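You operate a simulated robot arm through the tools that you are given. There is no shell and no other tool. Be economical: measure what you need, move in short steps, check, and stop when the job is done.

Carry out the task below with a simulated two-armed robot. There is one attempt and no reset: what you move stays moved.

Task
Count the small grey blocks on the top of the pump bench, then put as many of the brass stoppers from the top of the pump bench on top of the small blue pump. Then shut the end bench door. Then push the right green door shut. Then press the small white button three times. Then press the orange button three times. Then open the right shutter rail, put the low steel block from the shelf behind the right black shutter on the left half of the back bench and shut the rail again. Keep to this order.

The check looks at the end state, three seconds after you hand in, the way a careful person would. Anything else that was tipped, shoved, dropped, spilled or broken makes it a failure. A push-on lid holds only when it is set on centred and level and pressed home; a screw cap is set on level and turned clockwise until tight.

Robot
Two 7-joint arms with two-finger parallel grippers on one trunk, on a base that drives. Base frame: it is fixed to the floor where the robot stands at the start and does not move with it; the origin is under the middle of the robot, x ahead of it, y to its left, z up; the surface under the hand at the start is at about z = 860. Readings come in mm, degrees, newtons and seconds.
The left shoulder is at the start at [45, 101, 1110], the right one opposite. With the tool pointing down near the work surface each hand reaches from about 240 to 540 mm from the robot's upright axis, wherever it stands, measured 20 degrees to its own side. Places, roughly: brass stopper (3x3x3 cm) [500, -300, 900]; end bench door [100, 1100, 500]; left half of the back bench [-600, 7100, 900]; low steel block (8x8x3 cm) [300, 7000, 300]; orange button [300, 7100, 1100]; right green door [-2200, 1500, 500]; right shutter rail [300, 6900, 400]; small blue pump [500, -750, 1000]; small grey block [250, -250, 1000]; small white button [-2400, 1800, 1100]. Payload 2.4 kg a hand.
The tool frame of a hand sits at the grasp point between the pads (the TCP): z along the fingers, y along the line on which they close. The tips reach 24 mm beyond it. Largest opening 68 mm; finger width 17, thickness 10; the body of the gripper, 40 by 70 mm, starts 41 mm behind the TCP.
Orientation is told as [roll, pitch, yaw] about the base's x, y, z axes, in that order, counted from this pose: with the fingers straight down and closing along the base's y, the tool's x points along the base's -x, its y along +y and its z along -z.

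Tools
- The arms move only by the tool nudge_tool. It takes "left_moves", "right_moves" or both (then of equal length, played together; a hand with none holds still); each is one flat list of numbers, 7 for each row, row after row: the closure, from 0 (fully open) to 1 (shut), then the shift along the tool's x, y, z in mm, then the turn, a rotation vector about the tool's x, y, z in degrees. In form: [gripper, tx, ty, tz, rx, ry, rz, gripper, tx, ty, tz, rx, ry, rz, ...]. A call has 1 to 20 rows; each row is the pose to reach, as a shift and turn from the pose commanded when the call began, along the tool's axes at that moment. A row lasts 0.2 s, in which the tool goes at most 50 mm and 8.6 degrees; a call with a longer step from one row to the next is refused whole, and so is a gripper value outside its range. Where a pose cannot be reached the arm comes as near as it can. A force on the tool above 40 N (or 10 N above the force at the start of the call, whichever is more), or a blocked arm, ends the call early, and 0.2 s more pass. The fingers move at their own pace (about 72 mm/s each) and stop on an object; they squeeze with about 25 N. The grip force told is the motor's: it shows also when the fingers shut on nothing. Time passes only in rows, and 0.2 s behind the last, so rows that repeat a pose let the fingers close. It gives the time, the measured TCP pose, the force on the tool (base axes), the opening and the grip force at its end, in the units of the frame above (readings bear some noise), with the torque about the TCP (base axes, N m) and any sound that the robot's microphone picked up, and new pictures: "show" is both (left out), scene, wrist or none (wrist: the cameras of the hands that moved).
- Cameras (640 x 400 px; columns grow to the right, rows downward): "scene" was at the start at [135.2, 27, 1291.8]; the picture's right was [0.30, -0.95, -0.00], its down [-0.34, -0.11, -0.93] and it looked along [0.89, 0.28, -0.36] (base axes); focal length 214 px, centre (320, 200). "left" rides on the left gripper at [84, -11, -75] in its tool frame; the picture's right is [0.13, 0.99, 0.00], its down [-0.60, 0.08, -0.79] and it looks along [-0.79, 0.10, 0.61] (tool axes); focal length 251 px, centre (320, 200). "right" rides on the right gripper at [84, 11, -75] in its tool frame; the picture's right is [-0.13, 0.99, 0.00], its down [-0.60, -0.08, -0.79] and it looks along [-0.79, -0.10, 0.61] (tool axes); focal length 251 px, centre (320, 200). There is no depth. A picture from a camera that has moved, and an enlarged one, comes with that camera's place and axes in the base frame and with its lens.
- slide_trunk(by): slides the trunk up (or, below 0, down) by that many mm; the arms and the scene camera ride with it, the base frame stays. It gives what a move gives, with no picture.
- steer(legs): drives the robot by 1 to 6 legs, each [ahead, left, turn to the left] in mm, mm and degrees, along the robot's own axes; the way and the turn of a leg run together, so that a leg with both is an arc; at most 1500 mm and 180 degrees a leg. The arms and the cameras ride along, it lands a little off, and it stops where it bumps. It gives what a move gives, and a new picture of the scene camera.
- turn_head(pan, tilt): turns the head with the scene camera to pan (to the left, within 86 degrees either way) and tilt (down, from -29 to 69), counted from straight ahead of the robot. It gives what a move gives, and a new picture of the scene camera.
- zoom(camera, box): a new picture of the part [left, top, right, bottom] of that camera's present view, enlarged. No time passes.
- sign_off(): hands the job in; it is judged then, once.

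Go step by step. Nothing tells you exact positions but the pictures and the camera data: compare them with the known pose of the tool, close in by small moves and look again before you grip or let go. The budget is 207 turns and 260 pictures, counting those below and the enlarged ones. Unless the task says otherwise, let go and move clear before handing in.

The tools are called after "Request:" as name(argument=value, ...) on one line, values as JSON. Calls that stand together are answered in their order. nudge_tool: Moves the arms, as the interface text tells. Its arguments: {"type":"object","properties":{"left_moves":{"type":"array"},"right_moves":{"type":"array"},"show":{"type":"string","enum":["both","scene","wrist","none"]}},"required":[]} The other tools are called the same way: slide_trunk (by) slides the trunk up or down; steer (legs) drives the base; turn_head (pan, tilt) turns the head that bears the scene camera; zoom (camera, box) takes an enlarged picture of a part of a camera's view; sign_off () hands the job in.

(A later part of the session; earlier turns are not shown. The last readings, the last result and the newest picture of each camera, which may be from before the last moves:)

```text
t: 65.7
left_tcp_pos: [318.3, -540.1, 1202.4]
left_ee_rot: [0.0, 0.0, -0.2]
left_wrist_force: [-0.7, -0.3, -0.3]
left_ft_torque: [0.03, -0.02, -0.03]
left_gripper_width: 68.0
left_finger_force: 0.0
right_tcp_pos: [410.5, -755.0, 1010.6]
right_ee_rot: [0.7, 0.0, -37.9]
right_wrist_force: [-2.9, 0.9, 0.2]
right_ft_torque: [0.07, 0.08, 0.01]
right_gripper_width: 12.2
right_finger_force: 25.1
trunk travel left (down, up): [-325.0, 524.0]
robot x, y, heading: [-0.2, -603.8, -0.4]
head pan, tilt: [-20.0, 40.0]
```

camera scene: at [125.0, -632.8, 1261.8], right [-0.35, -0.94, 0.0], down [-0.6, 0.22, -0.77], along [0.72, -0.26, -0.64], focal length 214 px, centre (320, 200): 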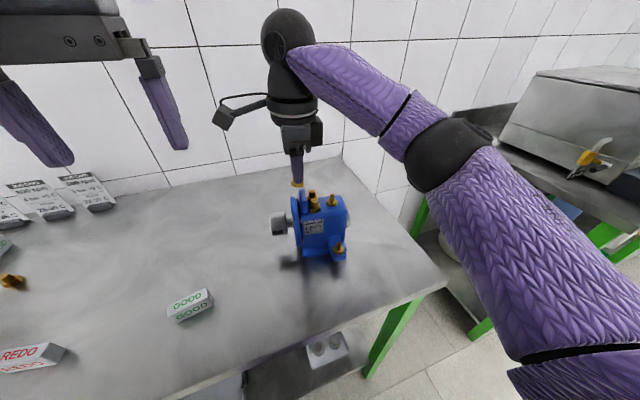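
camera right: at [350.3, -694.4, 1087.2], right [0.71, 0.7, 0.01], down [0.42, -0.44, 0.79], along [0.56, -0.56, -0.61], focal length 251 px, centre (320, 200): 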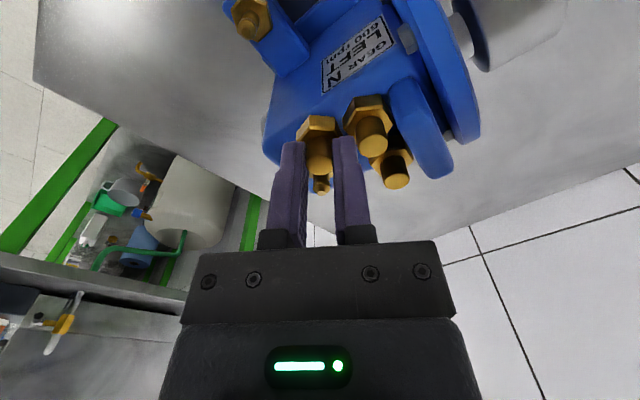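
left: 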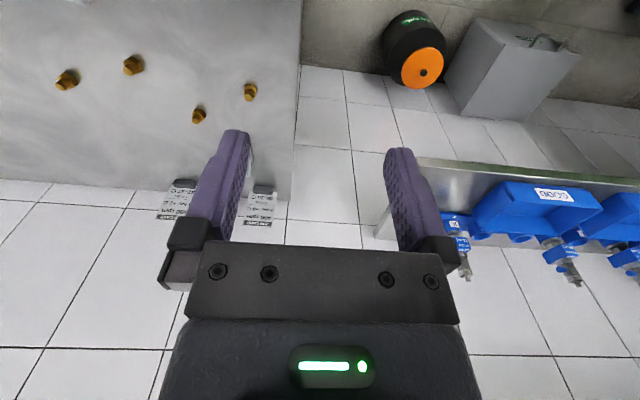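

Light side contact with the nut; I'll ease back a hair and set down.

Request:
nudge_tool(right_moves=[1, 0.4, -0.2, 0, 0, 0, 0, 1, 0.4, -0.2, 1.5, 0, 0, 0, 1, 0.4, -0.2, 3, 0, 0, 0], show="none")

Request:
zoom(camera="scene", box=[280, 170, 370, 240])

```text
t: 66.5
left_tcp_pos: [317.9, -540.3, 1202.6]
left_ee_rot: [-0.1, 0.0, -0.2]
left_wrist_force: [0.1, 0.1, 0.0]
left_ft_torque: [0.02, 0.01, 0.01]
left_gripper_width: 68.0
left_finger_force: 0.0
right_tcp_pos: [410.9, -752.5, 1009.4]
right_ee_rot: [0.8, -0.1, -37.9]
right_wrist_force: [1.1, -0.9, 9.6]
right_ft_torque: [0.05, 0.11, 0.03]
right_gripper_width: 12.0
right_finger_force: 25.7
trunk travel left (down, up): [-325.0, 524.0]
robot x, y, heading: [2.7, -601.3, -0.1]
head pan, tilt: [-20.0, 40.0]
```

```text
5.71 times, centred on (325, 205) of scene
camera zoom: at [124.4, -632.6, 1262.0], right [-0.35, -0.94, 0.0], down [-0.6, 0.22, -0.77], along [0.72, -0.26, -0.64], focal length 1226 px, centre (291, 171)
```

zoom: 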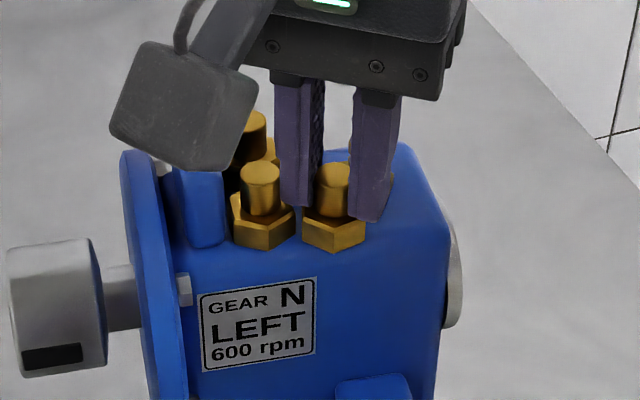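

Contact is on the front part of the hex, so it is supported. Relieve, release, and lift.

Request:
nudge_tool(right_moves=[1, 0, 0, -1, 0, 0, 0, 0.75, 0, 0, -1, 0, 0, 0, 0.75, 0, 0, -1, 0, 0, 0, 0.75, 0, 0, -20, 0, 0, 0, 0.7, 0, 0, -50, 0, 0, 0, 0.7, 0, 0, -90, 0, 0, 0], show="wrist")

Request:
zoom(camera="scene", box=[280, 170, 370, 240])

```text
t: 67.9
left_tcp_pos: [318.9, -540.5, 1203.4]
left_ee_rot: [-0.1, 0.0, -0.1]
left_wrist_force: [-0.2, 0.0, 0.6]
left_ft_torque: [0.02, -0.02, 0.0]
left_gripper_width: 68.0
left_finger_force: 0.0
right_tcp_pos: [410.5, -753.4, 1098.7]
right_ee_rot: [0.6, 0.0, -37.9]
right_wrist_force: [-0.2, -0.1, -0.4]
right_ft_torque: [-0.01, -0.01, 0.01]
right_gripper_width: 20.3
right_finger_force: 0.1
trunk travel left (down, up): [-325.0, 524.0]
robot x, y, heading: [0.6, -606.0, -0.3]
head pan, tilt: [-20.0, 40.0]
camera right: at [351.3, -694.5, 1174.0], right [0.71, 0.7, 0.01], down [0.42, -0.44, 0.79], along [0.56, -0.56, -0.61], focal length 251 px, centre (320, 200)
```

right: 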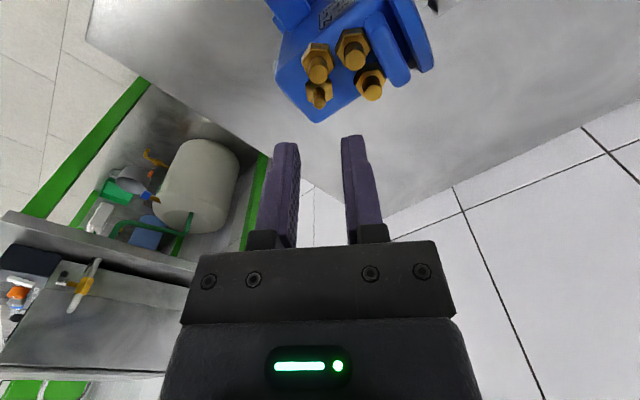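

```text
5.71 times, centred on (325, 205) of scene
camera zoom: at [124.7, -632.5, 1261.9], right [-0.35, -0.94, 0.0], down [-0.6, 0.22, -0.77], along [0.72, -0.26, -0.64], focal length 1226 px, centre (291, 171)
```

zoom: 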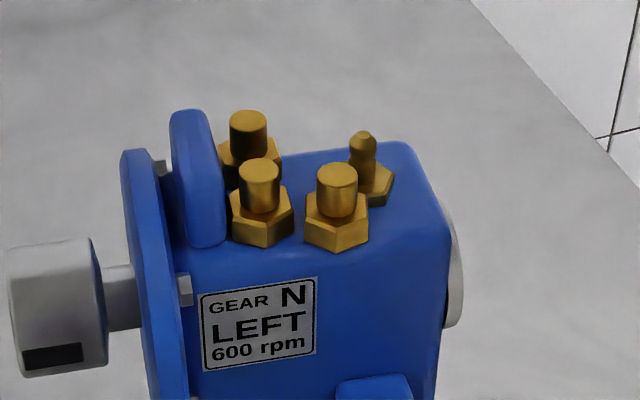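

All three stoppers stand on the pump, and no block hides behind it. Next I'll drive back to the start area and look left for the end bench.

Request:
nudge_tool(right_moves=[0.3, 30, -10, -40, 0, 0, 8, 0.3, 60, -20, -80, 0, 0, 16, 0.3, 80, -30, -110, 0, 0, 24], show="none")

Request:
steer(legs=[[-150, 0, 0], [0, 600, 0]])

Request:
turn_head(pan=70, tilt=25)

```text
refused: row 1 steps farther than a row can; nothing moved
```

```text
t: 72.3
left_tcp_pos: [170.9, 70.0, 1203.5]
left_ee_rot: [0.0, 0.1, 0.0]
left_wrist_force: [-0.1, 0.9, -0.2]
left_ft_torque: [0.0, 0.04, 0.03]
left_gripper_width: 68.0
left_finger_force: 0.1
right_tcp_pos: [262.5, -142.6, 1095.9]
right_ee_rot: [0.6, 0.0, -37.5]
right_wrist_force: [0.4, -0.3, 0.5]
right_ft_torque: [-0.02, 0.02, -0.02]
right_gripper_width: 20.6
right_finger_force: 0.0
trunk travel left (down, up): [-325.0, 524.0]
robot x, y, heading: [-149.1, 6.6, 0.2]
head pan, tilt: [-20.0, 40.0]
camera scene: at [-23.4, -23.7, 1261.8], right [-0.34, -0.94, 0.0], down [-0.6, 0.22, -0.77], along [0.72, -0.26, -0.64], focal length 214 px, centre (320, 200)
```

scene: 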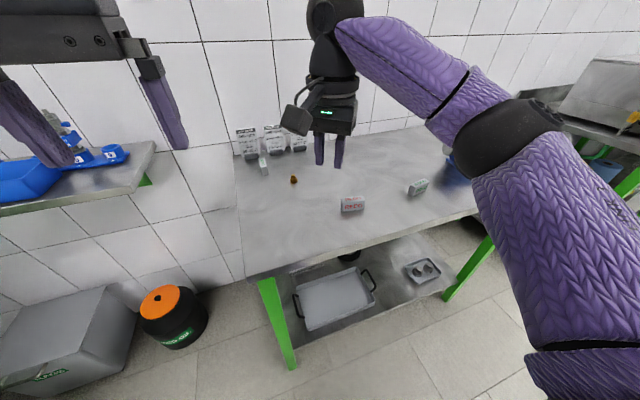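

```text
t: 73.9
left_tcp_pos: [170.4, 69.7, 1203.1]
left_ee_rot: [0.1, 0.1, 0.0]
left_wrist_force: [0.8, 0.2, 0.7]
left_ft_torque: [-0.05, 0.0, 0.03]
left_gripper_width: 67.9
left_finger_force: 0.1
right_tcp_pos: [263.6, -143.3, 1097.4]
right_ee_rot: [0.6, -0.1, -37.5]
right_wrist_force: [-0.4, 0.7, 0.3]
right_ft_torque: [0.01, -0.01, 0.02]
right_gripper_width: 20.3
right_finger_force: 0.0
trunk travel left (down, up): [-325.0, 524.0]
robot x, y, heading: [-149.9, 5.7, -0.1]
head pan, tilt: [70.0, 25.0]
camera scene: at [-71.8, 91.7, 1285.1], right [0.94, -0.34, 0.0], down [-0.14, -0.4, -0.91], along [0.31, 0.85, -0.42], focal length 214 px, centre (320, 200)
```

scene: 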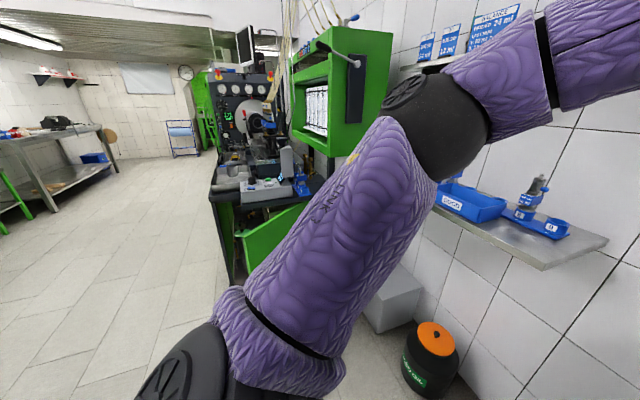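

The room extends to the left; the end bench with a green door stands there. I'll back away and turn left to face it.

Request:
steer(legs=[[-250, 0, 0], [0, 0, 90]])

Request:
turn_head(pan=-15, tilt=25)

```text
t: 79.6
left_tcp_pos: [-458.8, 326.0, 1203.5]
left_ee_rot: [0.0, 0.2, 89.7]
left_wrist_force: [0.6, -0.5, -0.5]
left_ft_torque: [-0.01, 0.02, 0.0]
left_gripper_width: 68.4
left_finger_force: 0.1
right_tcp_pos: [-245.9, 417.6, 1098.0]
right_ee_rot: [0.5, 0.1, 52.0]
right_wrist_force: [0.0, 0.0, 0.1]
right_ft_torque: [-0.04, 0.01, 0.02]
right_gripper_width: 20.2
right_finger_force: 0.0
trunk travel left (down, up): [-325.0, 524.0]
robot x, y, heading: [-397.1, 7.4, 89.6]
head pan, tilt: [70.0, 25.0]
camera scene: at [-481.7, 81.1, 1285.1], right [0.35, 0.94, 0.0], down [0.4, -0.15, -0.91], along [-0.85, 0.31, -0.42], focal length 214 px, centre (320, 200)
```

scene: 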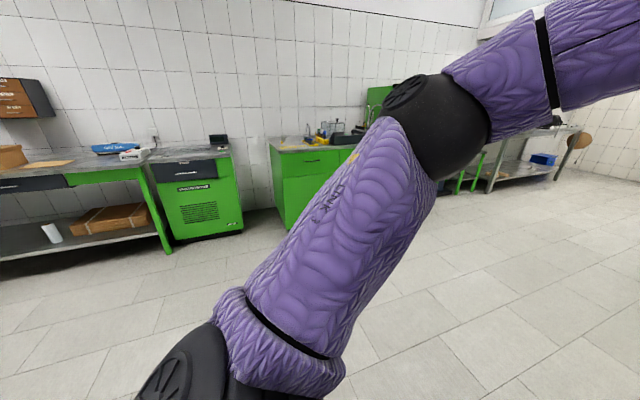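

```text
t: 81.2
left_tcp_pos: [-459.5, 326.7, 1202.0]
left_ee_rot: [0.0, 0.1, 89.7]
left_wrist_force: [0.2, -0.9, -0.7]
left_ft_torque: [0.0, 0.01, -0.01]
left_gripper_width: 67.7
left_finger_force: 0.0
right_tcp_pos: [-244.8, 418.2, 1098.8]
right_ee_rot: [0.7, 0.0, 52.0]
right_wrist_force: [0.9, -0.1, 0.7]
right_ft_torque: [-0.04, 0.02, 0.04]
right_gripper_width: 20.4
right_finger_force: 0.1
trunk travel left (down, up): [-325.0, 524.0]
robot x, y, heading: [-396.5, 5.7, 89.7]
head pan, tilt: [-15.0, 25.0]
camera scene: at [-371.0, 138.0, 1285.1], right [0.96, -0.26, 0.0], down [-0.11, -0.41, -0.91], along [0.24, 0.87, -0.42], focal length 214 px, centre (320, 200)
```

scene: 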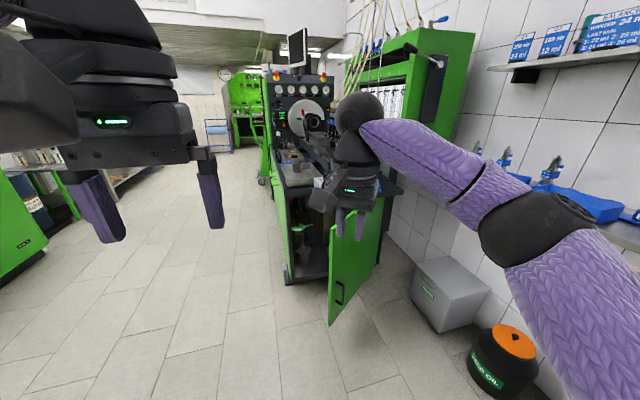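

The end bench's green door is swung open toward me, hinged on the right. I'll zoom in.

Request:
zoom(camera="scene", box=[260, 150, 420, 340])

Request:
turn_head(pan=50, tilt=20)

```text
2.11 times, centred on (340, 245) of scene
camera zoom: at [-371.0, 138.0, 1285.1], right [0.96, -0.26, 0.0], down [-0.11, -0.41, -0.91], along [0.24, 0.87, -0.42], focal length 452 px, centre (278, 105)
```

zoom: 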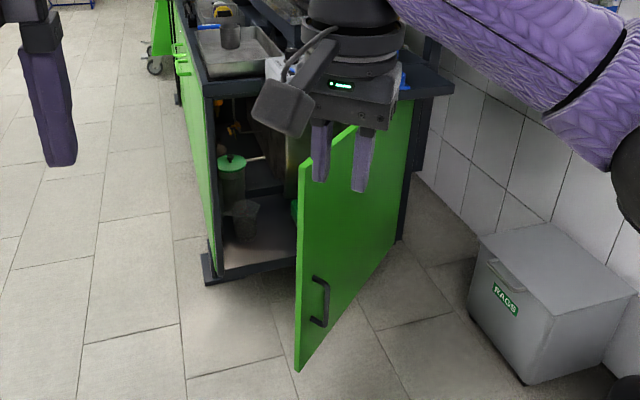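

```text
t: 82.5
left_tcp_pos: [-458.4, 327.1, 1203.2]
left_ee_rot: [0.0, 0.1, 89.7]
left_wrist_force: [0.4, 0.7, 0.9]
left_ft_torque: [0.02, 0.01, -0.02]
left_gripper_width: 68.3
left_finger_force: 0.0
right_tcp_pos: [-246.3, 418.7, 1098.0]
right_ee_rot: [0.7, 0.0, 52.0]
right_wrist_force: [0.4, 0.8, -0.6]
right_ft_torque: [0.0, -0.03, 0.04]
right_gripper_width: 20.2
right_finger_force: 0.0
trunk travel left (down, up): [-325.0, 524.0]
robot x, y, heading: [-394.8, 5.0, 89.8]
head pan, tilt: [50.0, 20.0]
camera scene: at [-466.3, 109.4, 1293.2], right [0.65, 0.76, 0.0], down [0.26, -0.22, -0.94], along [-0.72, 0.61, -0.34], focal length 214 px, centre (320, 200)
```

scene: 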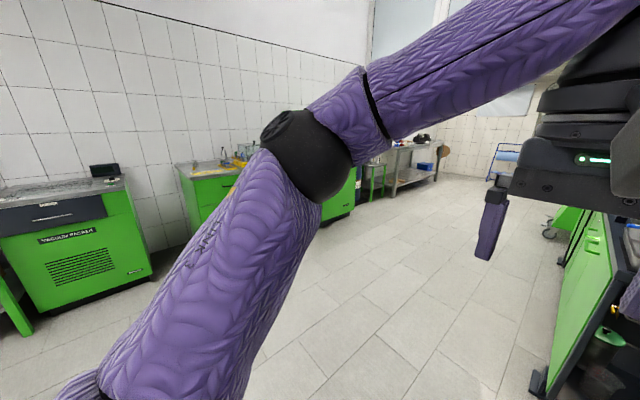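

The door's free edge is at about (-100, 885), its hinge near (470, 1390), open by about 41°. I'll lower the trunk, tuck the right arm and point the left hand forward as a pusher.

Request:
slide_trunk(by=-320)

Request:
nudge_tool(left_moves=[1, -15, 0, 20, 0, -8.2, 0, 1, -30, 0, 40, 0, -16.4, 0, 1, -45, 0, 60, 0, -24.6, 0, 1, -60, 0, 80, 0, -32.8, 0, 1, -75, 0, 100, 0, -41, 0, 1, -90, 0, 120, 0, -49.2, 0, 1, -105, 0, 140, 0, -57.4, 0, 1, -120, 0, 160, 0, -65.6, 0, 1, -135, 0, 180, 0, -73.8, 0, 1, -150, 0, 200, 0, -82, 0, 1, -165, 0, 220, 0, -90, 0], right_moves=[0.5, 8, -6, 0, 0, 0, -3.4, 0.5, 16, -12, 0, 0, 0, -6.8, 0.5, 24, -18, 0, 0, 0, -10.2, 0.5, 32, -24, 0, 0, 0, -13.6, 0.5, 40, -30, 0, 0, 0, -17, 0.5, 48, -36, 0, 0, 0, -20.4, 0.5, 56, -42, 0, 0, 0, -23.8, 0.5, 64, -48, 0, 0, 0, -27.2, 0.5, 72, -54, 0, 0, 0, -30.6, 0.5, 80, -60, 0, 0, 0, -34, 0.5, 87, -67, 0, 0, 0, -37.7], show="none")

Request:
turn_head(pan=-20, tilt=25)

```text
t: 85.1
left_tcp_pos: [-461.1, 331.9, 908.4]
left_ee_rot: [0.0, 0.6, 90.3]
left_wrist_force: [-2.5, 5.6, -1.8]
left_ft_torque: [-0.35, -0.23, -0.18]
left_gripper_width: 68.1
left_finger_force: 0.0
right_tcp_pos: [-246.4, 419.9, 803.9]
right_ee_rot: [0.4, 0.2, 52.1]
right_wrist_force: [0.1, -0.1, 0.3]
right_ft_torque: [0.04, 0.01, -0.02]
right_gripper_width: 20.6
right_finger_force: 0.1
trunk travel left (down, up): [-34.0, 816.0]
robot x, y, heading: [-399.5, 5.7, 89.7]
head pan, tilt: [50.0, 20.0]
stopped: the force on the tool passed its limit at 62 N (the readings are from after the stop); the commanded pose is now the measured one
```

```text
t: 87.5
left_tcp_pos: [-461.9, 495.0, 686.7]
left_ee_rot: [7.8, -89.5, 82.3]
left_wrist_force: [1.0, -0.1, 0.4]
left_ft_torque: [0.01, 0.01, -0.05]
left_gripper_width: 0.0
left_finger_force: 23.2
right_tcp_pos: [-245.5, 310.1, 804.2]
right_ee_rot: [0.5, -0.1, 89.8]
right_wrist_force: [0.3, 0.3, -0.5]
right_ft_torque: [-0.01, 0.01, -0.02]
right_gripper_width: 33.9
right_finger_force: 0.0
trunk travel left (down, up): [-34.0, 816.0]
robot x, y, heading: [-395.0, 2.1, 89.6]
head pan, tilt: [50.0, 20.0]
```

```text
t: 88.9
left_tcp_pos: [-462.2, 494.6, 687.1]
left_ee_rot: [2.0, -89.4, 88.3]
left_wrist_force: [-0.1, 0.3, 0.8]
left_ft_torque: [0.03, -0.03, 0.01]
left_gripper_width: 0.2
left_finger_force: 24.2
right_tcp_pos: [-247.2, 309.7, 804.4]
right_ee_rot: [0.5, -0.1, 89.8]
right_wrist_force: [0.3, 0.2, 0.2]
right_ft_torque: [0.03, -0.01, 0.01]
right_gripper_width: 33.9
right_finger_force: 0.1
trunk travel left (down, up): [-34.0, 816.0]
robot x, y, heading: [-402.7, 6.3, 89.4]
head pan, tilt: [-20.0, 25.0]
camera scene: at [-362.9, 217.7, 986.4], right [0.94, -0.35, 0.0], down [-0.15, -0.4, -0.91], along [0.31, 0.85, -0.42], focal length 214 px, centre (320, 200)
```

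scene: 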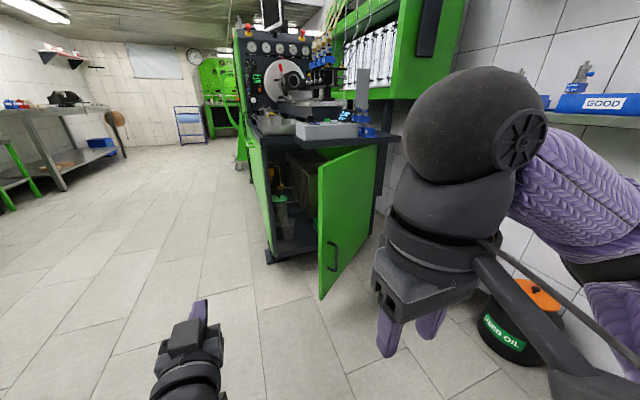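

The left hand points forward at z≈687, and the door's free edge is at (-103, 929). I'll drive ahead, then right, to stand before the door's outer face.

Request:
steer(legs=[[330, 0, 0], [0, -412, 0]])

```text
t: 93.2
left_tcp_pos: [-48.8, 822.3, 686.2]
left_ee_rot: [3.2, -89.4, 87.0]
left_wrist_force: [0.1, 0.6, 0.0]
left_ft_torque: [0.0, 0.01, -0.04]
left_gripper_width: 0.0
left_finger_force: 23.6
right_tcp_pos: [166.4, 638.5, 804.4]
right_ee_rot: [0.5, 0.0, 89.5]
right_wrist_force: [0.3, 0.5, -0.9]
right_ft_torque: [0.02, -0.02, -0.02]
right_gripper_width: 34.3
right_finger_force: 0.0
trunk travel left (down, up): [-34.0, 816.0]
robot x, y, heading: [14.5, 336.3, 89.4]
head pan, tilt: [-20.0, 25.0]
camera scene: at [49.4, 546.3, 986.4], right [0.94, -0.35, 0.0], down [-0.15, -0.4, -0.91], along [0.32, 0.85, -0.42], focal length 214 px, centre (320, 200)
```

scene: 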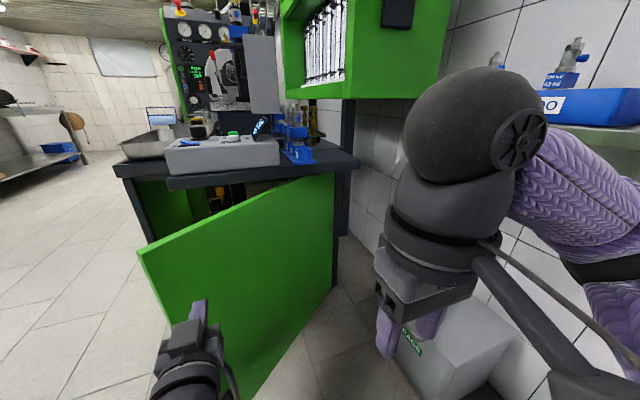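

The door runs from about (-133, 926) to its hinge at (344, 1183). I'll push it by driving ahead gently.

Request:
steer(legs=[[130, 0, 0], [70, 20, 0]])

```text
t: 95.1
left_tcp_pos: [-66.7, 1022.6, 686.9]
left_ee_rot: [3.1, -89.5, 86.9]
left_wrist_force: [0.2, 0.6, 0.4]
left_ft_torque: [0.01, -0.02, -0.01]
left_gripper_width: 0.0
left_finger_force: 24.2
right_tcp_pos: [148.2, 837.3, 805.2]
right_ee_rot: [0.5, 0.0, 89.4]
right_wrist_force: [0.2, 0.0, 0.0]
right_ft_torque: [0.03, 0.0, -0.03]
right_gripper_width: 34.3
right_finger_force: 0.1
trunk travel left (down, up): [-34.0, 816.0]
robot x, y, heading: [-6.6, 532.2, 89.7]
head pan, tilt: [-20.0, 25.0]
camera scene: at [31.3, 747.0, 986.4], right [0.94, -0.35, 0.0], down [-0.15, -0.4, -0.91], along [0.32, 0.85, -0.42], focal length 214 px, centre (320, 200)
```

scene: 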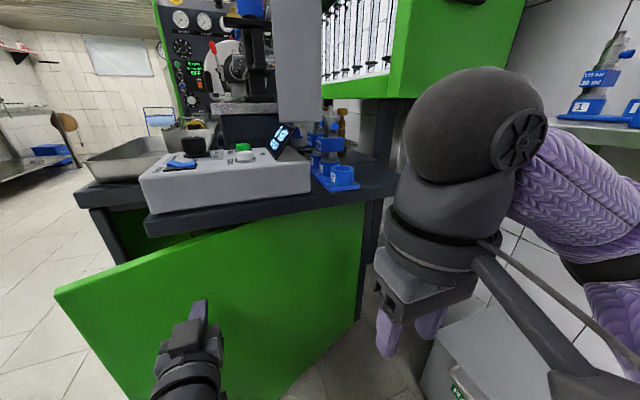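

The door swings along. Continue pushing.

Request:
steer(legs=[[80, 30, 0]])

```text
t: 96.2
left_tcp_pos: [-96.2, 1105.6, 687.0]
left_ee_rot: [2.9, -89.4, 87.2]
left_wrist_force: [0.6, 0.1, 0.3]
left_ft_torque: [-0.02, 0.02, -0.02]
left_gripper_width: 0.0
left_finger_force: 23.5
right_tcp_pos: [119.3, 918.8, 802.5]
right_ee_rot: [0.4, 0.0, 89.4]
right_wrist_force: [0.6, 0.0, -0.3]
right_ft_torque: [0.01, -0.01, 0.0]
right_gripper_width: 34.1
right_finger_force: 0.1
trunk travel left (down, up): [-34.0, 816.0]
robot x, y, heading: [-36.3, 612.5, 89.5]
head pan, tilt: [-20.0, 25.0]
camera scene: at [1.8, 827.9, 986.4], right [0.94, -0.35, 0.0], down [-0.15, -0.4, -0.91], along [0.32, 0.85, -0.42], focal length 214 px, centre (320, 200)
```

scene: 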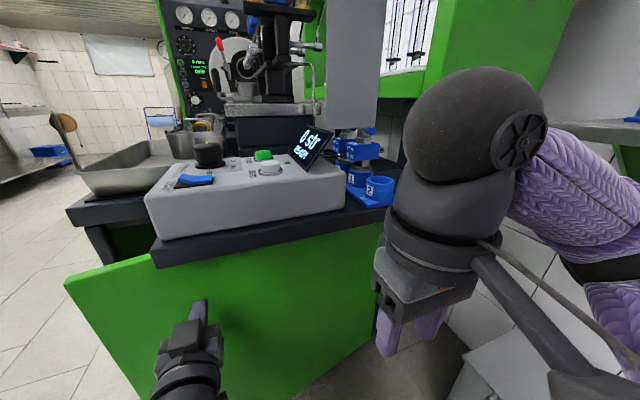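

Request:
steer(legs=[[55, 20, 0]])

```text
t: 97.2
left_tcp_pos: [-117.0, 1159.6, 686.7]
left_ee_rot: [2.8, -89.4, 87.3]
left_wrist_force: [-0.1, -0.5, 0.0]
left_ft_torque: [-0.05, -0.02, 0.02]
left_gripper_width: 0.1
left_finger_force: 23.2
right_tcp_pos: [98.9, 975.1, 803.9]
right_ee_rot: [0.6, 0.0, 89.6]
right_wrist_force: [0.5, 0.1, -0.9]
right_ft_torque: [0.01, 0.03, 0.0]
right_gripper_width: 34.0
right_finger_force: 0.1
trunk travel left (down, up): [-34.0, 816.0]
robot x, y, heading: [-55.4, 670.6, 89.3]
head pan, tilt: [-20.0, 25.0]
camera scene: at [-17.5, 883.3, 986.4], right [0.94, -0.35, 0.0], down [-0.15, -0.4, -0.91], along [0.32, 0.85, -0.42], focal length 214 px, centre (320, 200)
```

scene: 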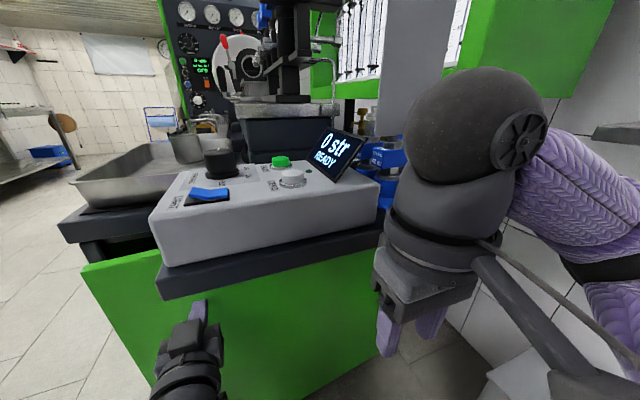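

Nearly shut. I'll push the last bit with the arm to feel the stop.

Request:
nudge_tool(left_moves=[1, 0, 5, 10, 0, 0, 0, 1, 0, 10, 20, 0, 0, 0, 1, 0, 15, 30, 0, 0, 0, 1, 0, 20, 40, 0, 0, 0, 1, 0, 25, 50, 0, 0, 0], show="scene")

```text
t: 98.4
left_tcp_pos: [-141.8, 1209.5, 686.3]
left_ee_rot: [3.1, -89.3, 87.0]
left_wrist_force: [-0.2, -0.9, -0.9]
left_ft_torque: [-0.01, -0.01, 0.01]
left_gripper_width: 0.0
left_finger_force: 23.7
right_tcp_pos: [98.5, 975.6, 803.2]
right_ee_rot: [0.5, 0.0, 89.5]
right_wrist_force: [-1.0, -0.1, 0.1]
right_ft_torque: [-0.01, -0.03, 0.01]
right_gripper_width: 34.1
right_finger_force: 0.0
trunk travel left (down, up): [-34.0, 816.0]
robot x, y, heading: [-54.9, 672.7, 89.6]
head pan, tilt: [-20.0, 25.0]
camera scene: at [-17.6, 883.4, 986.4], right [0.94, -0.35, 0.0], down [-0.15, -0.4, -0.91], along [0.32, 0.85, -0.42], focal length 214 px, centre (320, 200)
```

scene: 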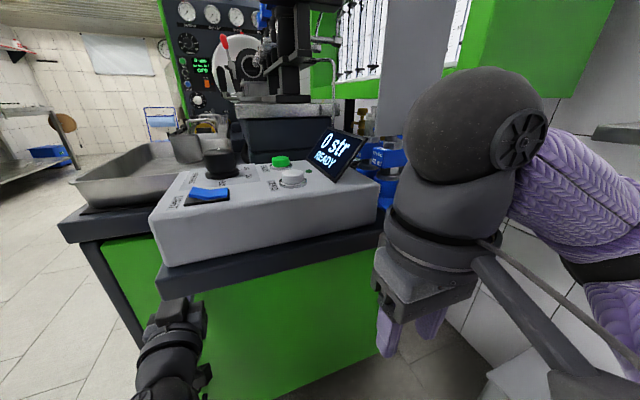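

The door looks close to flush. Pushing on until I feel the stop.

Request:
nudge_tool(left_moves=[1, 0, 3, 8, 0, 0, 0, 1, 0, 6, 16, 0, 0, 0, 1, 0, 9, 24, 0, 0, 0, 1, 0, 12, 32, 0, 0, 0], show="scene")

```text
t: 99.3
left_tcp_pos: [-150.5, 1232.9, 688.1]
left_ee_rot: [-1.9, -89.4, 91.6]
left_wrist_force: [-2.3, -26.2, 5.0]
left_ft_torque: [0.34, -0.08, 0.1]
left_gripper_width: 0.0
left_finger_force: 23.3
right_tcp_pos: [97.6, 971.7, 805.7]
right_ee_rot: [0.4, -0.2, 89.6]
right_wrist_force: [-0.5, -0.4, 0.0]
right_ft_torque: [0.01, 0.01, 0.01]
right_gripper_width: 33.9
right_finger_force: 0.0
trunk travel left (down, up): [-34.0, 816.0]
robot x, y, heading: [-50.1, 671.1, 89.7]
head pan, tilt: [-20.0, 25.0]
stopped in row 4 (left hand): the force on the tool passed its limit at 59 N (the readings are from after the stop); the commanded pose is now the measured one
camera scene: at [-18.0, 880.0, 987.1], right [0.94, -0.35, 0.0], down [-0.15, -0.39, -0.91], along [0.32, 0.85, -0.42], focal length 214 px, centre (320, 200)
```

scene: 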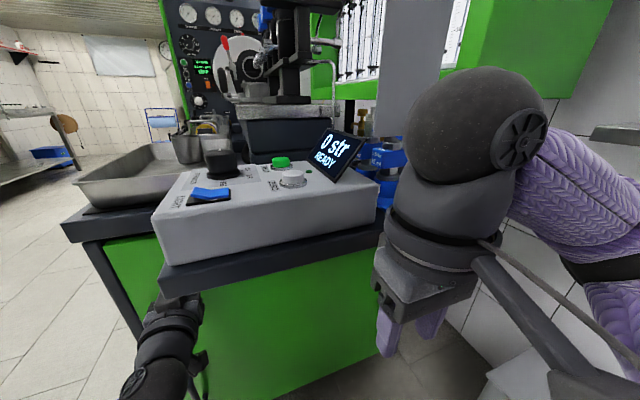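

I felt the stop at tip y≈1257. Retract and check that the door stays shut.

Request:
nudge_tool(left_moves=[1, 0, 0, -40, 0, 0, 0, 1, 0, 0, -80, 0, 0, 0, 1, 0, 0, -110, 0, 0, 0], show="none")

Request:
steer(legs=[[-350, 0, 0], [0, 250, 0]])

```text
t: 100.1
left_tcp_pos: [-149.4, 1125.1, 686.5]
left_ee_rot: [3.9, -89.1, 85.8]
left_wrist_force: [0.9, -0.2, -0.6]
left_ft_torque: [0.01, 0.01, -0.03]
left_gripper_width: 0.2
left_finger_force: 24.1
right_tcp_pos: [99.1, 974.9, 803.6]
right_ee_rot: [0.5, 0.0, 89.5]
right_wrist_force: [0.4, 0.0, 0.6]
right_ft_torque: [0.01, 0.02, 0.02]
right_gripper_width: 34.2
right_finger_force: 0.0
trunk travel left (down, up): [-34.0, 816.0]
robot x, y, heading: [-51.5, 673.7, 89.5]
head pan, tilt: [-20.0, 25.0]
```

```text
t: 103.8
left_tcp_pos: [-402.6, 781.1, 686.5]
left_ee_rot: [1.5, -89.2, 88.6]
left_wrist_force: [0.0, -0.1, 0.6]
left_ft_torque: [-0.01, 0.0, 0.02]
left_gripper_width: 0.1
left_finger_force: 23.3
right_tcp_pos: [-153.6, 631.7, 803.8]
right_ee_rot: [0.4, -0.1, 89.6]
right_wrist_force: [-0.3, -0.5, -0.7]
right_ft_torque: [-0.01, 0.02, -0.01]
right_gripper_width: 34.2
right_finger_force: 0.1
trunk travel left (down, up): [-34.0, 816.0]
robot x, y, heading: [-305.6, 328.1, 89.6]
head pan, tilt: [-20.0, 25.0]
camera scene: at [-270.1, 539.5, 986.4], right [0.94, -0.35, 0.0], down [-0.15, -0.4, -0.91], along [0.31, 0.85, -0.42], focal length 214 px, centre (320, 200)
```

scene: 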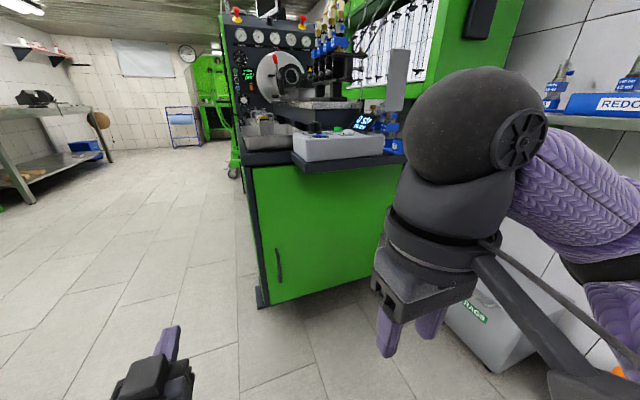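

The end bench door is shut. Now on to the right green door: drive out into the aisle and face the left wall.

Request:
steer(legs=[[0, 700, 0], [0, 0, 90], [0, -1000, 0]])

Request:
turn_head(pan=-10, tilt=15)

```text
t: 116.3
left_tcp_pos: [-1466.9, 1229.3, 687.0]
left_ee_rot: [1.3, -89.0, 179.3]
left_wrist_force: [0.1, -0.3, 0.3]
left_ft_torque: [0.06, 0.0, -0.01]
left_gripper_width: 0.1
left_finger_force: 23.7
right_tcp_pos: [-1320.1, 1480.1, 803.6]
right_ee_rot: [0.5, 0.0, -179.6]
right_wrist_force: [-0.3, 1.1, -0.4]
right_ft_torque: [-0.03, -0.02, 0.01]
right_gripper_width: 34.1
right_finger_force: 0.2
trunk travel left (down, up): [-34.0, 816.0]
robot x, y, heading: [-1015.4, 1334.1, -179.5]
head pan, tilt: [-20.0, 25.0]
camera scene: at [-1225.2, 1361.8, 986.4], right [0.34, 0.94, 0.0], down [0.4, -0.14, -0.91], along [-0.85, 0.3, -0.42], focal length 214 px, centre (320, 200)
```

scene: 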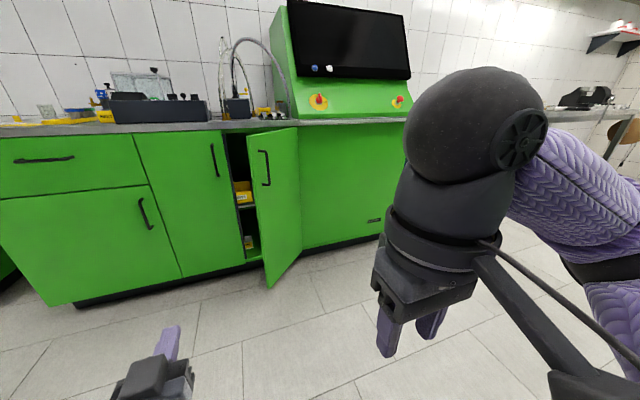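

```text
t: 117.0
left_tcp_pos: [-1466.2, 1230.5, 686.2]
left_ee_rot: [1.5, -89.1, 179.3]
left_wrist_force: [-0.9, -0.3, -0.3]
left_ft_torque: [0.02, 0.02, -0.01]
left_gripper_width: 0.0
left_finger_force: 23.2
right_tcp_pos: [-1320.7, 1481.4, 803.3]
right_ee_rot: [0.4, 0.0, -179.7]
right_wrist_force: [-0.5, 0.0, 0.5]
right_ft_torque: [-0.02, -0.01, 0.04]
right_gripper_width: 34.2
right_finger_force: 0.1
trunk travel left (down, up): [-34.0, 816.0]
robot x, y, heading: [-1018.1, 1335.3, -179.6]
head pan, tilt: [-10.0, 15.0]
camera scene: at [-1230.5, 1346.6, 1002.5], right [0.17, 0.99, 0.0], down [0.26, -0.04, -0.97], along [-0.95, 0.16, -0.26], focal length 214 px, centre (320, 200)
```

scene: 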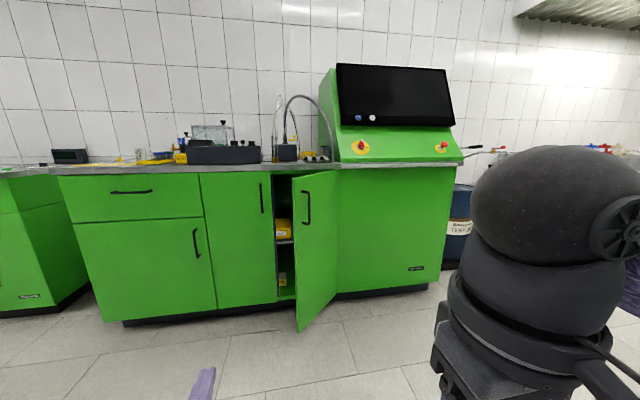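

The right door stands open about 46°, hinged on its right, free edge near (-2092, 1385); its handle spans z≈685–805. I'll lower the left hand to about z=600 and line up at y≈1435.

Request:
nudge_tool(left_moves=[1, 40, 0, 0, 0, 0, 0, 1, 80, 0, 0, 0, 0, 0, 1, 85, 0, 0, 0, 0, 0], show="none")

Request:
steer(legs=[[0, -205, 0], [500, 0, 0]])

Request:
turn_head(pan=15, tilt=35)

```text
t: 117.8
left_tcp_pos: [-1464.8, 1229.3, 600.4]
left_ee_rot: [5.0, -89.1, 175.7]
left_wrist_force: [-0.5, 0.1, -0.3]
left_ft_torque: [0.02, 0.0, -0.01]
left_gripper_width: 0.2
left_finger_force: 23.6
right_tcp_pos: [-1320.6, 1480.1, 804.6]
right_ee_rot: [0.5, 0.1, -179.6]
right_wrist_force: [-0.1, -0.5, 0.1]
right_ft_torque: [-0.01, 0.0, 0.01]
right_gripper_width: 34.1
right_finger_force: 0.0
trunk travel left (down, up): [-34.0, 816.0]
robot x, y, heading: [-1012.4, 1334.3, -179.6]
head pan, tilt: [-10.0, 15.0]
```

```text
t: 122.0
left_tcp_pos: [-1969.5, 1434.7, 601.3]
left_ee_rot: [1.6, -89.1, 178.9]
left_wrist_force: [-0.5, 0.0, 0.5]
left_ft_torque: [0.02, 0.0, -0.03]
left_gripper_width: 0.0
left_finger_force: 24.1
right_tcp_pos: [-1822.5, 1684.9, 803.8]
right_ee_rot: [0.6, 0.0, -179.7]
right_wrist_force: [0.8, -0.6, -1.1]
right_ft_torque: [0.02, -0.01, 0.0]
right_gripper_width: 33.9
right_finger_force: 0.0
trunk travel left (down, up): [-34.0, 816.0]
robot x, y, heading: [-1517.6, 1536.5, -179.9]
head pan, tilt: [-10.0, 15.0]
camera scene: at [-1733.6, 1550.3, 1002.6], right [0.17, 0.99, 0.0], down [0.26, -0.04, -0.97], along [-0.95, 0.16, -0.26], focal length 214 px, centre (320, 200)
```

scene: 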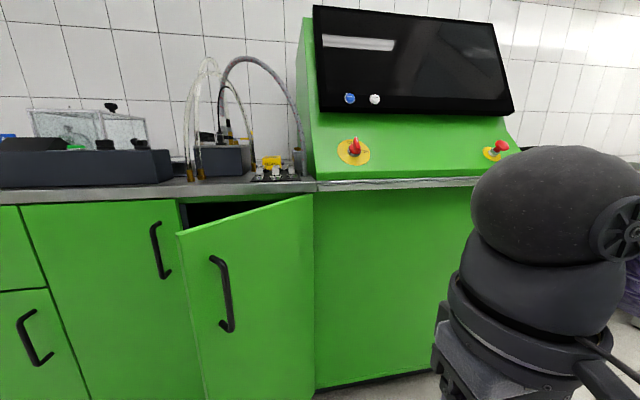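

```text
t: 122.9
left_tcp_pos: [-1969.3, 1435.4, 601.4]
left_ee_rot: [1.8, -89.2, 178.8]
left_wrist_force: [-0.3, 0.8, -0.3]
left_ft_torque: [-0.02, 0.01, 0.02]
left_gripper_width: 0.0
left_finger_force: 23.8
right_tcp_pos: [-1822.9, 1685.3, 803.6]
right_ee_rot: [0.5, -0.1, -179.7]
right_wrist_force: [0.0, 0.3, 0.4]
right_ft_torque: [-0.03, 0.02, -0.03]
right_gripper_width: 34.0
right_finger_force: 0.1
trunk travel left (down, up): [-34.0, 816.0]
robot x, y, heading: [-1518.9, 1535.0, -180.0]
head pan, tilt: [15.0, 35.0]
camera scene: at [-1726.6, 1511.4, 970.7], right [-0.26, 0.96, 0.0], down [0.55, 0.15, -0.82], along [-0.79, -0.22, -0.57], focal length 214 px, centre (320, 200)
```

scene: 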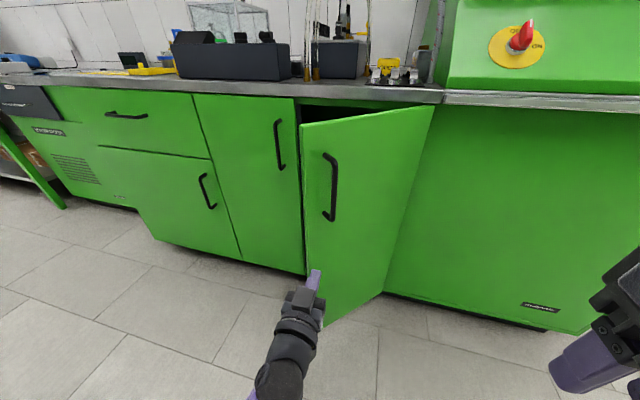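

Request:
steer(legs=[[200, 20, 0], [80, 30, 0]])

```text
t: 125.2
left_tcp_pos: [-2250.0, 1383.9, 601.3]
left_ee_rot: [1.8, -89.1, 178.8]
left_wrist_force: [0.2, 0.5, -0.1]
left_ft_torque: [0.01, -0.04, 0.0]
left_gripper_width: 0.2
left_finger_force: 23.7
right_tcp_pos: [-2104.3, 1633.5, 803.7]
right_ee_rot: [0.5, -0.1, -179.7]
right_wrist_force: [0.6, -0.1, 0.2]
right_ft_torque: [0.02, 0.04, -0.02]
right_gripper_width: 34.2
right_finger_force: 0.1
trunk travel left (down, up): [-34.0, 816.0]
robot x, y, heading: [-1799.2, 1485.6, -179.5]
head pan, tilt: [15.0, 35.0]
camera scene: at [-2007.5, 1460.2, 970.6], right [-0.26, 0.96, 0.0], down [0.55, 0.15, -0.82], along [-0.79, -0.22, -0.57], focal length 214 px, centre (320, 200)
```

scene: 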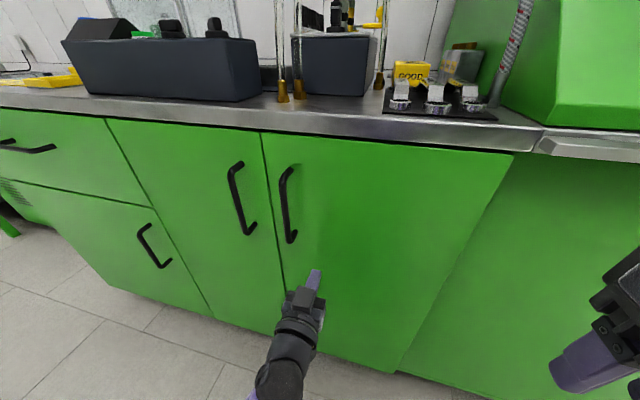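

The door is nearly shut; finish with the arm and feel the stop.

Request:
nudge_tool(left_moves=[1, 0, 0, 8, 0, 0, 0, 1, 0, 0, 16, 0, 0, 0, 1, 0, 0, 24, 0, 0, 0, 1, 0, 0, 32, 0, 0, 0, 1, 0, 0, 40, 0, 0, 0, 1, 0, 0, 48, 0, 0, 0, 1, 0, 0, 56, 0, 0, 0], show="scene")

```text
t: 126.4
left_tcp_pos: [-2285.5, 1382.6, 601.2]
left_ee_rot: [0.6, -89.1, 180.1]
left_wrist_force: [30.4, 0.1, 5.8]
left_ft_torque: [0.11, 0.39, -0.04]
left_gripper_width: 0.1
left_finger_force: 23.9
right_tcp_pos: [-2101.5, 1634.3, 805.3]
right_ee_rot: [0.6, -0.2, -179.7]
right_wrist_force: [-0.2, 0.0, 0.6]
right_ft_torque: [0.02, 0.02, 0.0]
right_gripper_width: 34.0
right_finger_force: 0.1
trunk travel left (down, up): [-34.0, 816.0]
robot x, y, heading: [-1800.5, 1480.9, -179.9]
head pan, tilt: [15.0, 35.0]
stopped in row 6 (left hand): the force on the tool passed its limit at 62 N (the readings are from after the stop); the commanded pose is now the measured one
camera scene: at [-2004.2, 1459.8, 971.3], right [-0.26, 0.96, 0.0], down [0.55, 0.15, -0.82], along [-0.79, -0.22, -0.57], focal length 214 px, centre (320, 200)
```

scene: 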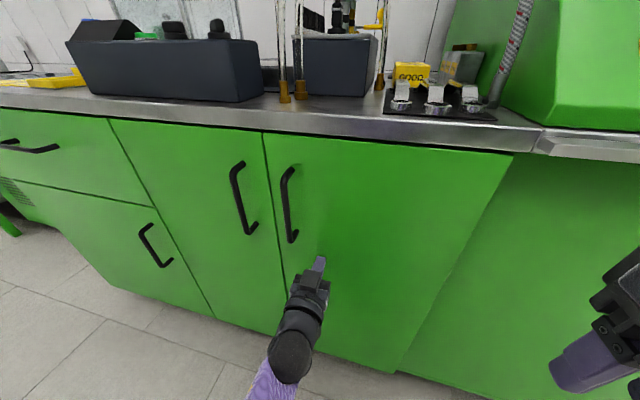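

Shut. I'll withdraw, back off, raise the trunk and look at the console button.

Request:
nudge_tool(left_moves=[1, 0, 0, -45, 0, 0, 0, 1, 0, 0, -90, 0, 0, 0], show="none")

Request:
steer(legs=[[-150, 0, 0]])

Request:
slide_trunk(by=300)

Request:
turn_head(pan=-20, tilt=15)

```text
t: 127.0
left_tcp_pos: [-2199.6, 1378.8, 601.5]
left_ee_rot: [76.1, -87.9, 104.3]
left_wrist_force: [-0.1, -0.1, 0.1]
left_ft_torque: [0.01, 0.02, 0.0]
left_gripper_width: 0.0
left_finger_force: 23.3
right_tcp_pos: [-2103.9, 1633.1, 804.0]
right_ee_rot: [0.5, 0.0, -179.6]
right_wrist_force: [0.2, -0.3, -0.2]
right_ft_torque: [-0.01, -0.02, -0.01]
right_gripper_width: 34.0
right_finger_force: 0.1
trunk travel left (down, up): [-34.0, 816.0]
robot x, y, heading: [-1800.6, 1484.8, -179.8]
head pan, tilt: [15.0, 35.0]
```

```text
t: 128.3
left_tcp_pos: [-2045.5, 1380.4, 599.1]
left_ee_rot: [61.5, -87.9, 118.7]
left_wrist_force: [0.1, 0.3, -0.4]
left_ft_torque: [0.03, 0.02, 0.0]
left_gripper_width: 0.1
left_finger_force: 23.2
right_tcp_pos: [-1953.7, 1633.7, 804.5]
right_ee_rot: [0.4, 0.0, -179.6]
right_wrist_force: [0.4, 0.0, 1.5]
right_ft_torque: [-0.02, 0.0, -0.04]
right_gripper_width: 34.0
right_finger_force: 0.0
trunk travel left (down, up): [-34.0, 816.0]
robot x, y, heading: [-1650.7, 1487.5, -179.7]
head pan, tilt: [15.0, 35.0]
camera scene: at [-1855.9, 1460.6, 970.6], right [-0.27, 0.96, 0.0], down [0.55, 0.15, -0.82], along [-0.79, -0.22, -0.57], focal length 214 px, centre (320, 200)
```

scene: 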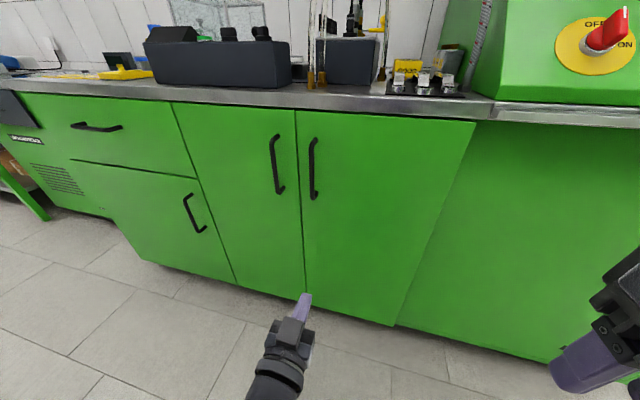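

```text
t: 131.3
left_tcp_pos: [-2044.7, 1374.4, 895.1]
left_ee_rot: [68.3, -86.0, 111.6]
left_wrist_force: [0.7, 0.2, 0.4]
left_ft_torque: [0.02, 0.02, 0.01]
left_gripper_width: 0.1
left_finger_force: 24.1
right_tcp_pos: [-1952.1, 1634.5, 1103.6]
right_ee_rot: [0.4, 0.0, -179.6]
right_wrist_force: [0.3, 0.8, 0.6]
right_ft_torque: [0.04, -0.04, 0.0]
right_gripper_width: 34.3
right_finger_force: 0.1
trunk travel left (down, up): [-334.0, 516.0]
robot x, y, heading: [-1646.4, 1485.7, -179.6]
head pan, tilt: [15.0, 35.0]
```

```text
t: 132.4
left_tcp_pos: [-2045.1, 1374.3, 895.9]
left_ee_rot: [73.2, -86.2, 106.8]
left_wrist_force: [-0.2, 0.3, -0.4]
left_ft_torque: [0.0, -0.02, 0.0]
left_gripper_width: 0.0
left_finger_force: 23.9
right_tcp_pos: [-1953.6, 1633.9, 1102.8]
right_ee_rot: [0.5, 0.0, -179.6]
right_wrist_force: [1.1, -0.4, -0.6]
right_ft_torque: [0.03, -0.02, -0.03]
right_gripper_width: 33.9
right_finger_force: 0.1
trunk travel left (down, up): [-334.0, 516.0]
robot x, y, heading: [-1649.2, 1490.6, -179.5]
head pan, tilt: [-20.0, 15.0]
camera scene: at [-1775.0, 1515.8, 1310.2], right [0.34, 0.94, 0.0], down [0.24, -0.09, -0.97], along [-0.91, 0.32, -0.26], focal length 214 px, centre (320, 200)
```

scene: 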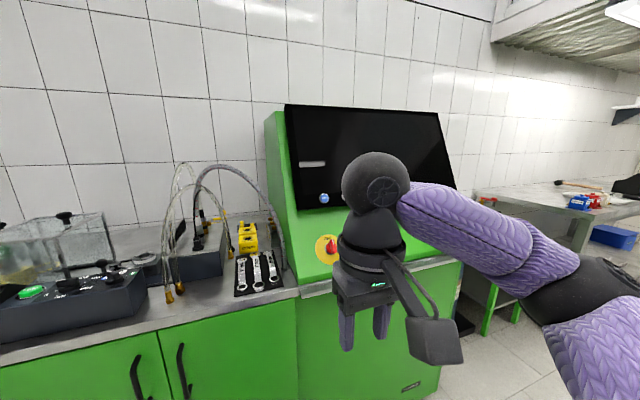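

The white button works out to about (-2382, 1822, 1130). I'll drive right so the left hand is in line and raise the trunk to its height.

Request:
steer(legs=[[0, -448, 0]])

Request:
slide_trunk(by=232)

Request:
turn_head(pan=15, tilt=35)

```text
t: 135.1
left_tcp_pos: [-2047.3, 1820.3, 896.6]
left_ee_rot: [73.9, -86.3, 106.0]
left_wrist_force: [-0.5, -0.4, 1.0]
left_ft_torque: [-0.01, 0.01, 0.03]
left_gripper_width: 0.0
left_finger_force: 23.6
right_tcp_pos: [-1953.7, 2080.8, 1102.7]
right_ee_rot: [0.5, 0.0, -179.9]
right_wrist_force: [-0.5, 0.0, 0.4]
right_ft_torque: [0.01, 0.02, 0.0]
right_gripper_width: 34.0
right_finger_force: 0.1
trunk travel left (down, up): [-334.0, 516.0]
robot x, y, heading: [-1650.8, 1933.1, -179.7]
head pan, tilt: [-20.0, 15.0]
camera scene: at [-1776.6, 1961.9, 1310.2], right [0.34, 0.94, 0.0], down [0.24, -0.09, -0.97], along [-0.91, 0.33, -0.26], focal length 214 px, centre (320, 200)
```

scene: 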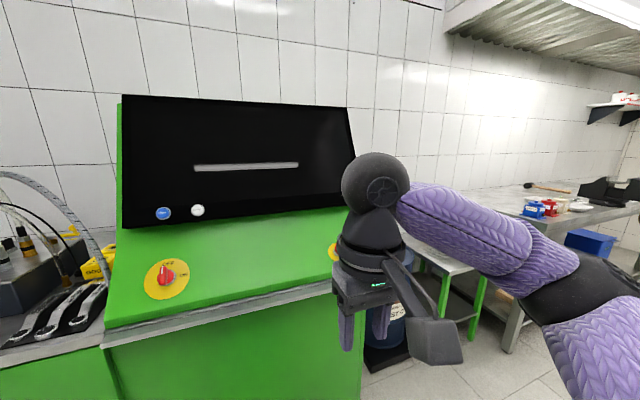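

```text
t: 137.5
left_tcp_pos: [-2047.0, 1816.0, 1127.7]
left_ee_rot: [75.7, -85.0, 104.2]
left_wrist_force: [-0.5, -0.4, -0.6]
left_ft_torque: [0.01, 0.03, 0.02]
left_gripper_width: 0.0
left_finger_force: 23.2
right_tcp_pos: [-1954.0, 2080.8, 1336.2]
right_ee_rot: [0.4, 0.0, -180.0]
right_wrist_force: [0.4, 0.2, -0.9]
right_ft_torque: [0.02, -0.04, 0.0]
right_gripper_width: 33.9
right_finger_force: 0.0
trunk travel left (down, up): [-566.0, 284.0]
robot x, y, heading: [-1648.5, 1927.3, -179.8]
head pan, tilt: [-20.0, 15.0]
```

```text
t: 138.5
left_tcp_pos: [-2047.8, 1815.8, 1128.2]
left_ee_rot: [77.9, -85.1, 102.1]
left_wrist_force: [0.7, -0.3, 0.5]
left_ft_torque: [0.01, 0.01, 0.01]
left_gripper_width: 0.1
left_finger_force: 23.4
right_tcp_pos: [-1954.3, 2081.8, 1335.2]
right_ee_rot: [0.5, 0.1, -179.9]
right_wrist_force: [0.4, -0.2, 0.3]
right_ft_torque: [0.01, 0.03, -0.01]
right_gripper_width: 33.9
right_finger_force: 0.2
trunk travel left (down, up): [-566.0, 284.0]
robot x, y, heading: [-1652.8, 1935.7, -179.9]
head pan, tilt: [15.0, 35.0]
camera scene: at [-1747.3, 1907.2, 1511.6], right [-0.26, 0.97, 0.0], down [0.55, 0.15, -0.82], along [-0.79, -0.21, -0.57], focal length 214 px, centre (320, 200)
```

scene: 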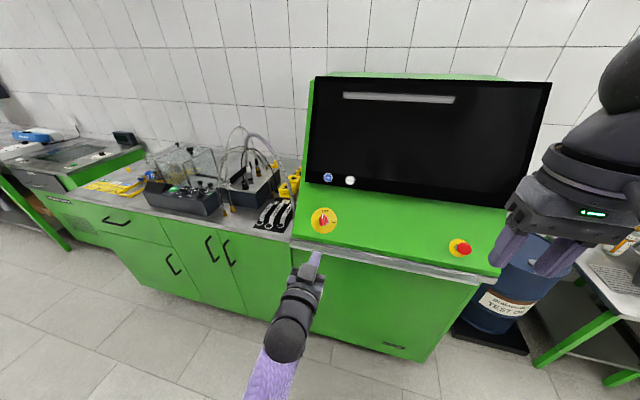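

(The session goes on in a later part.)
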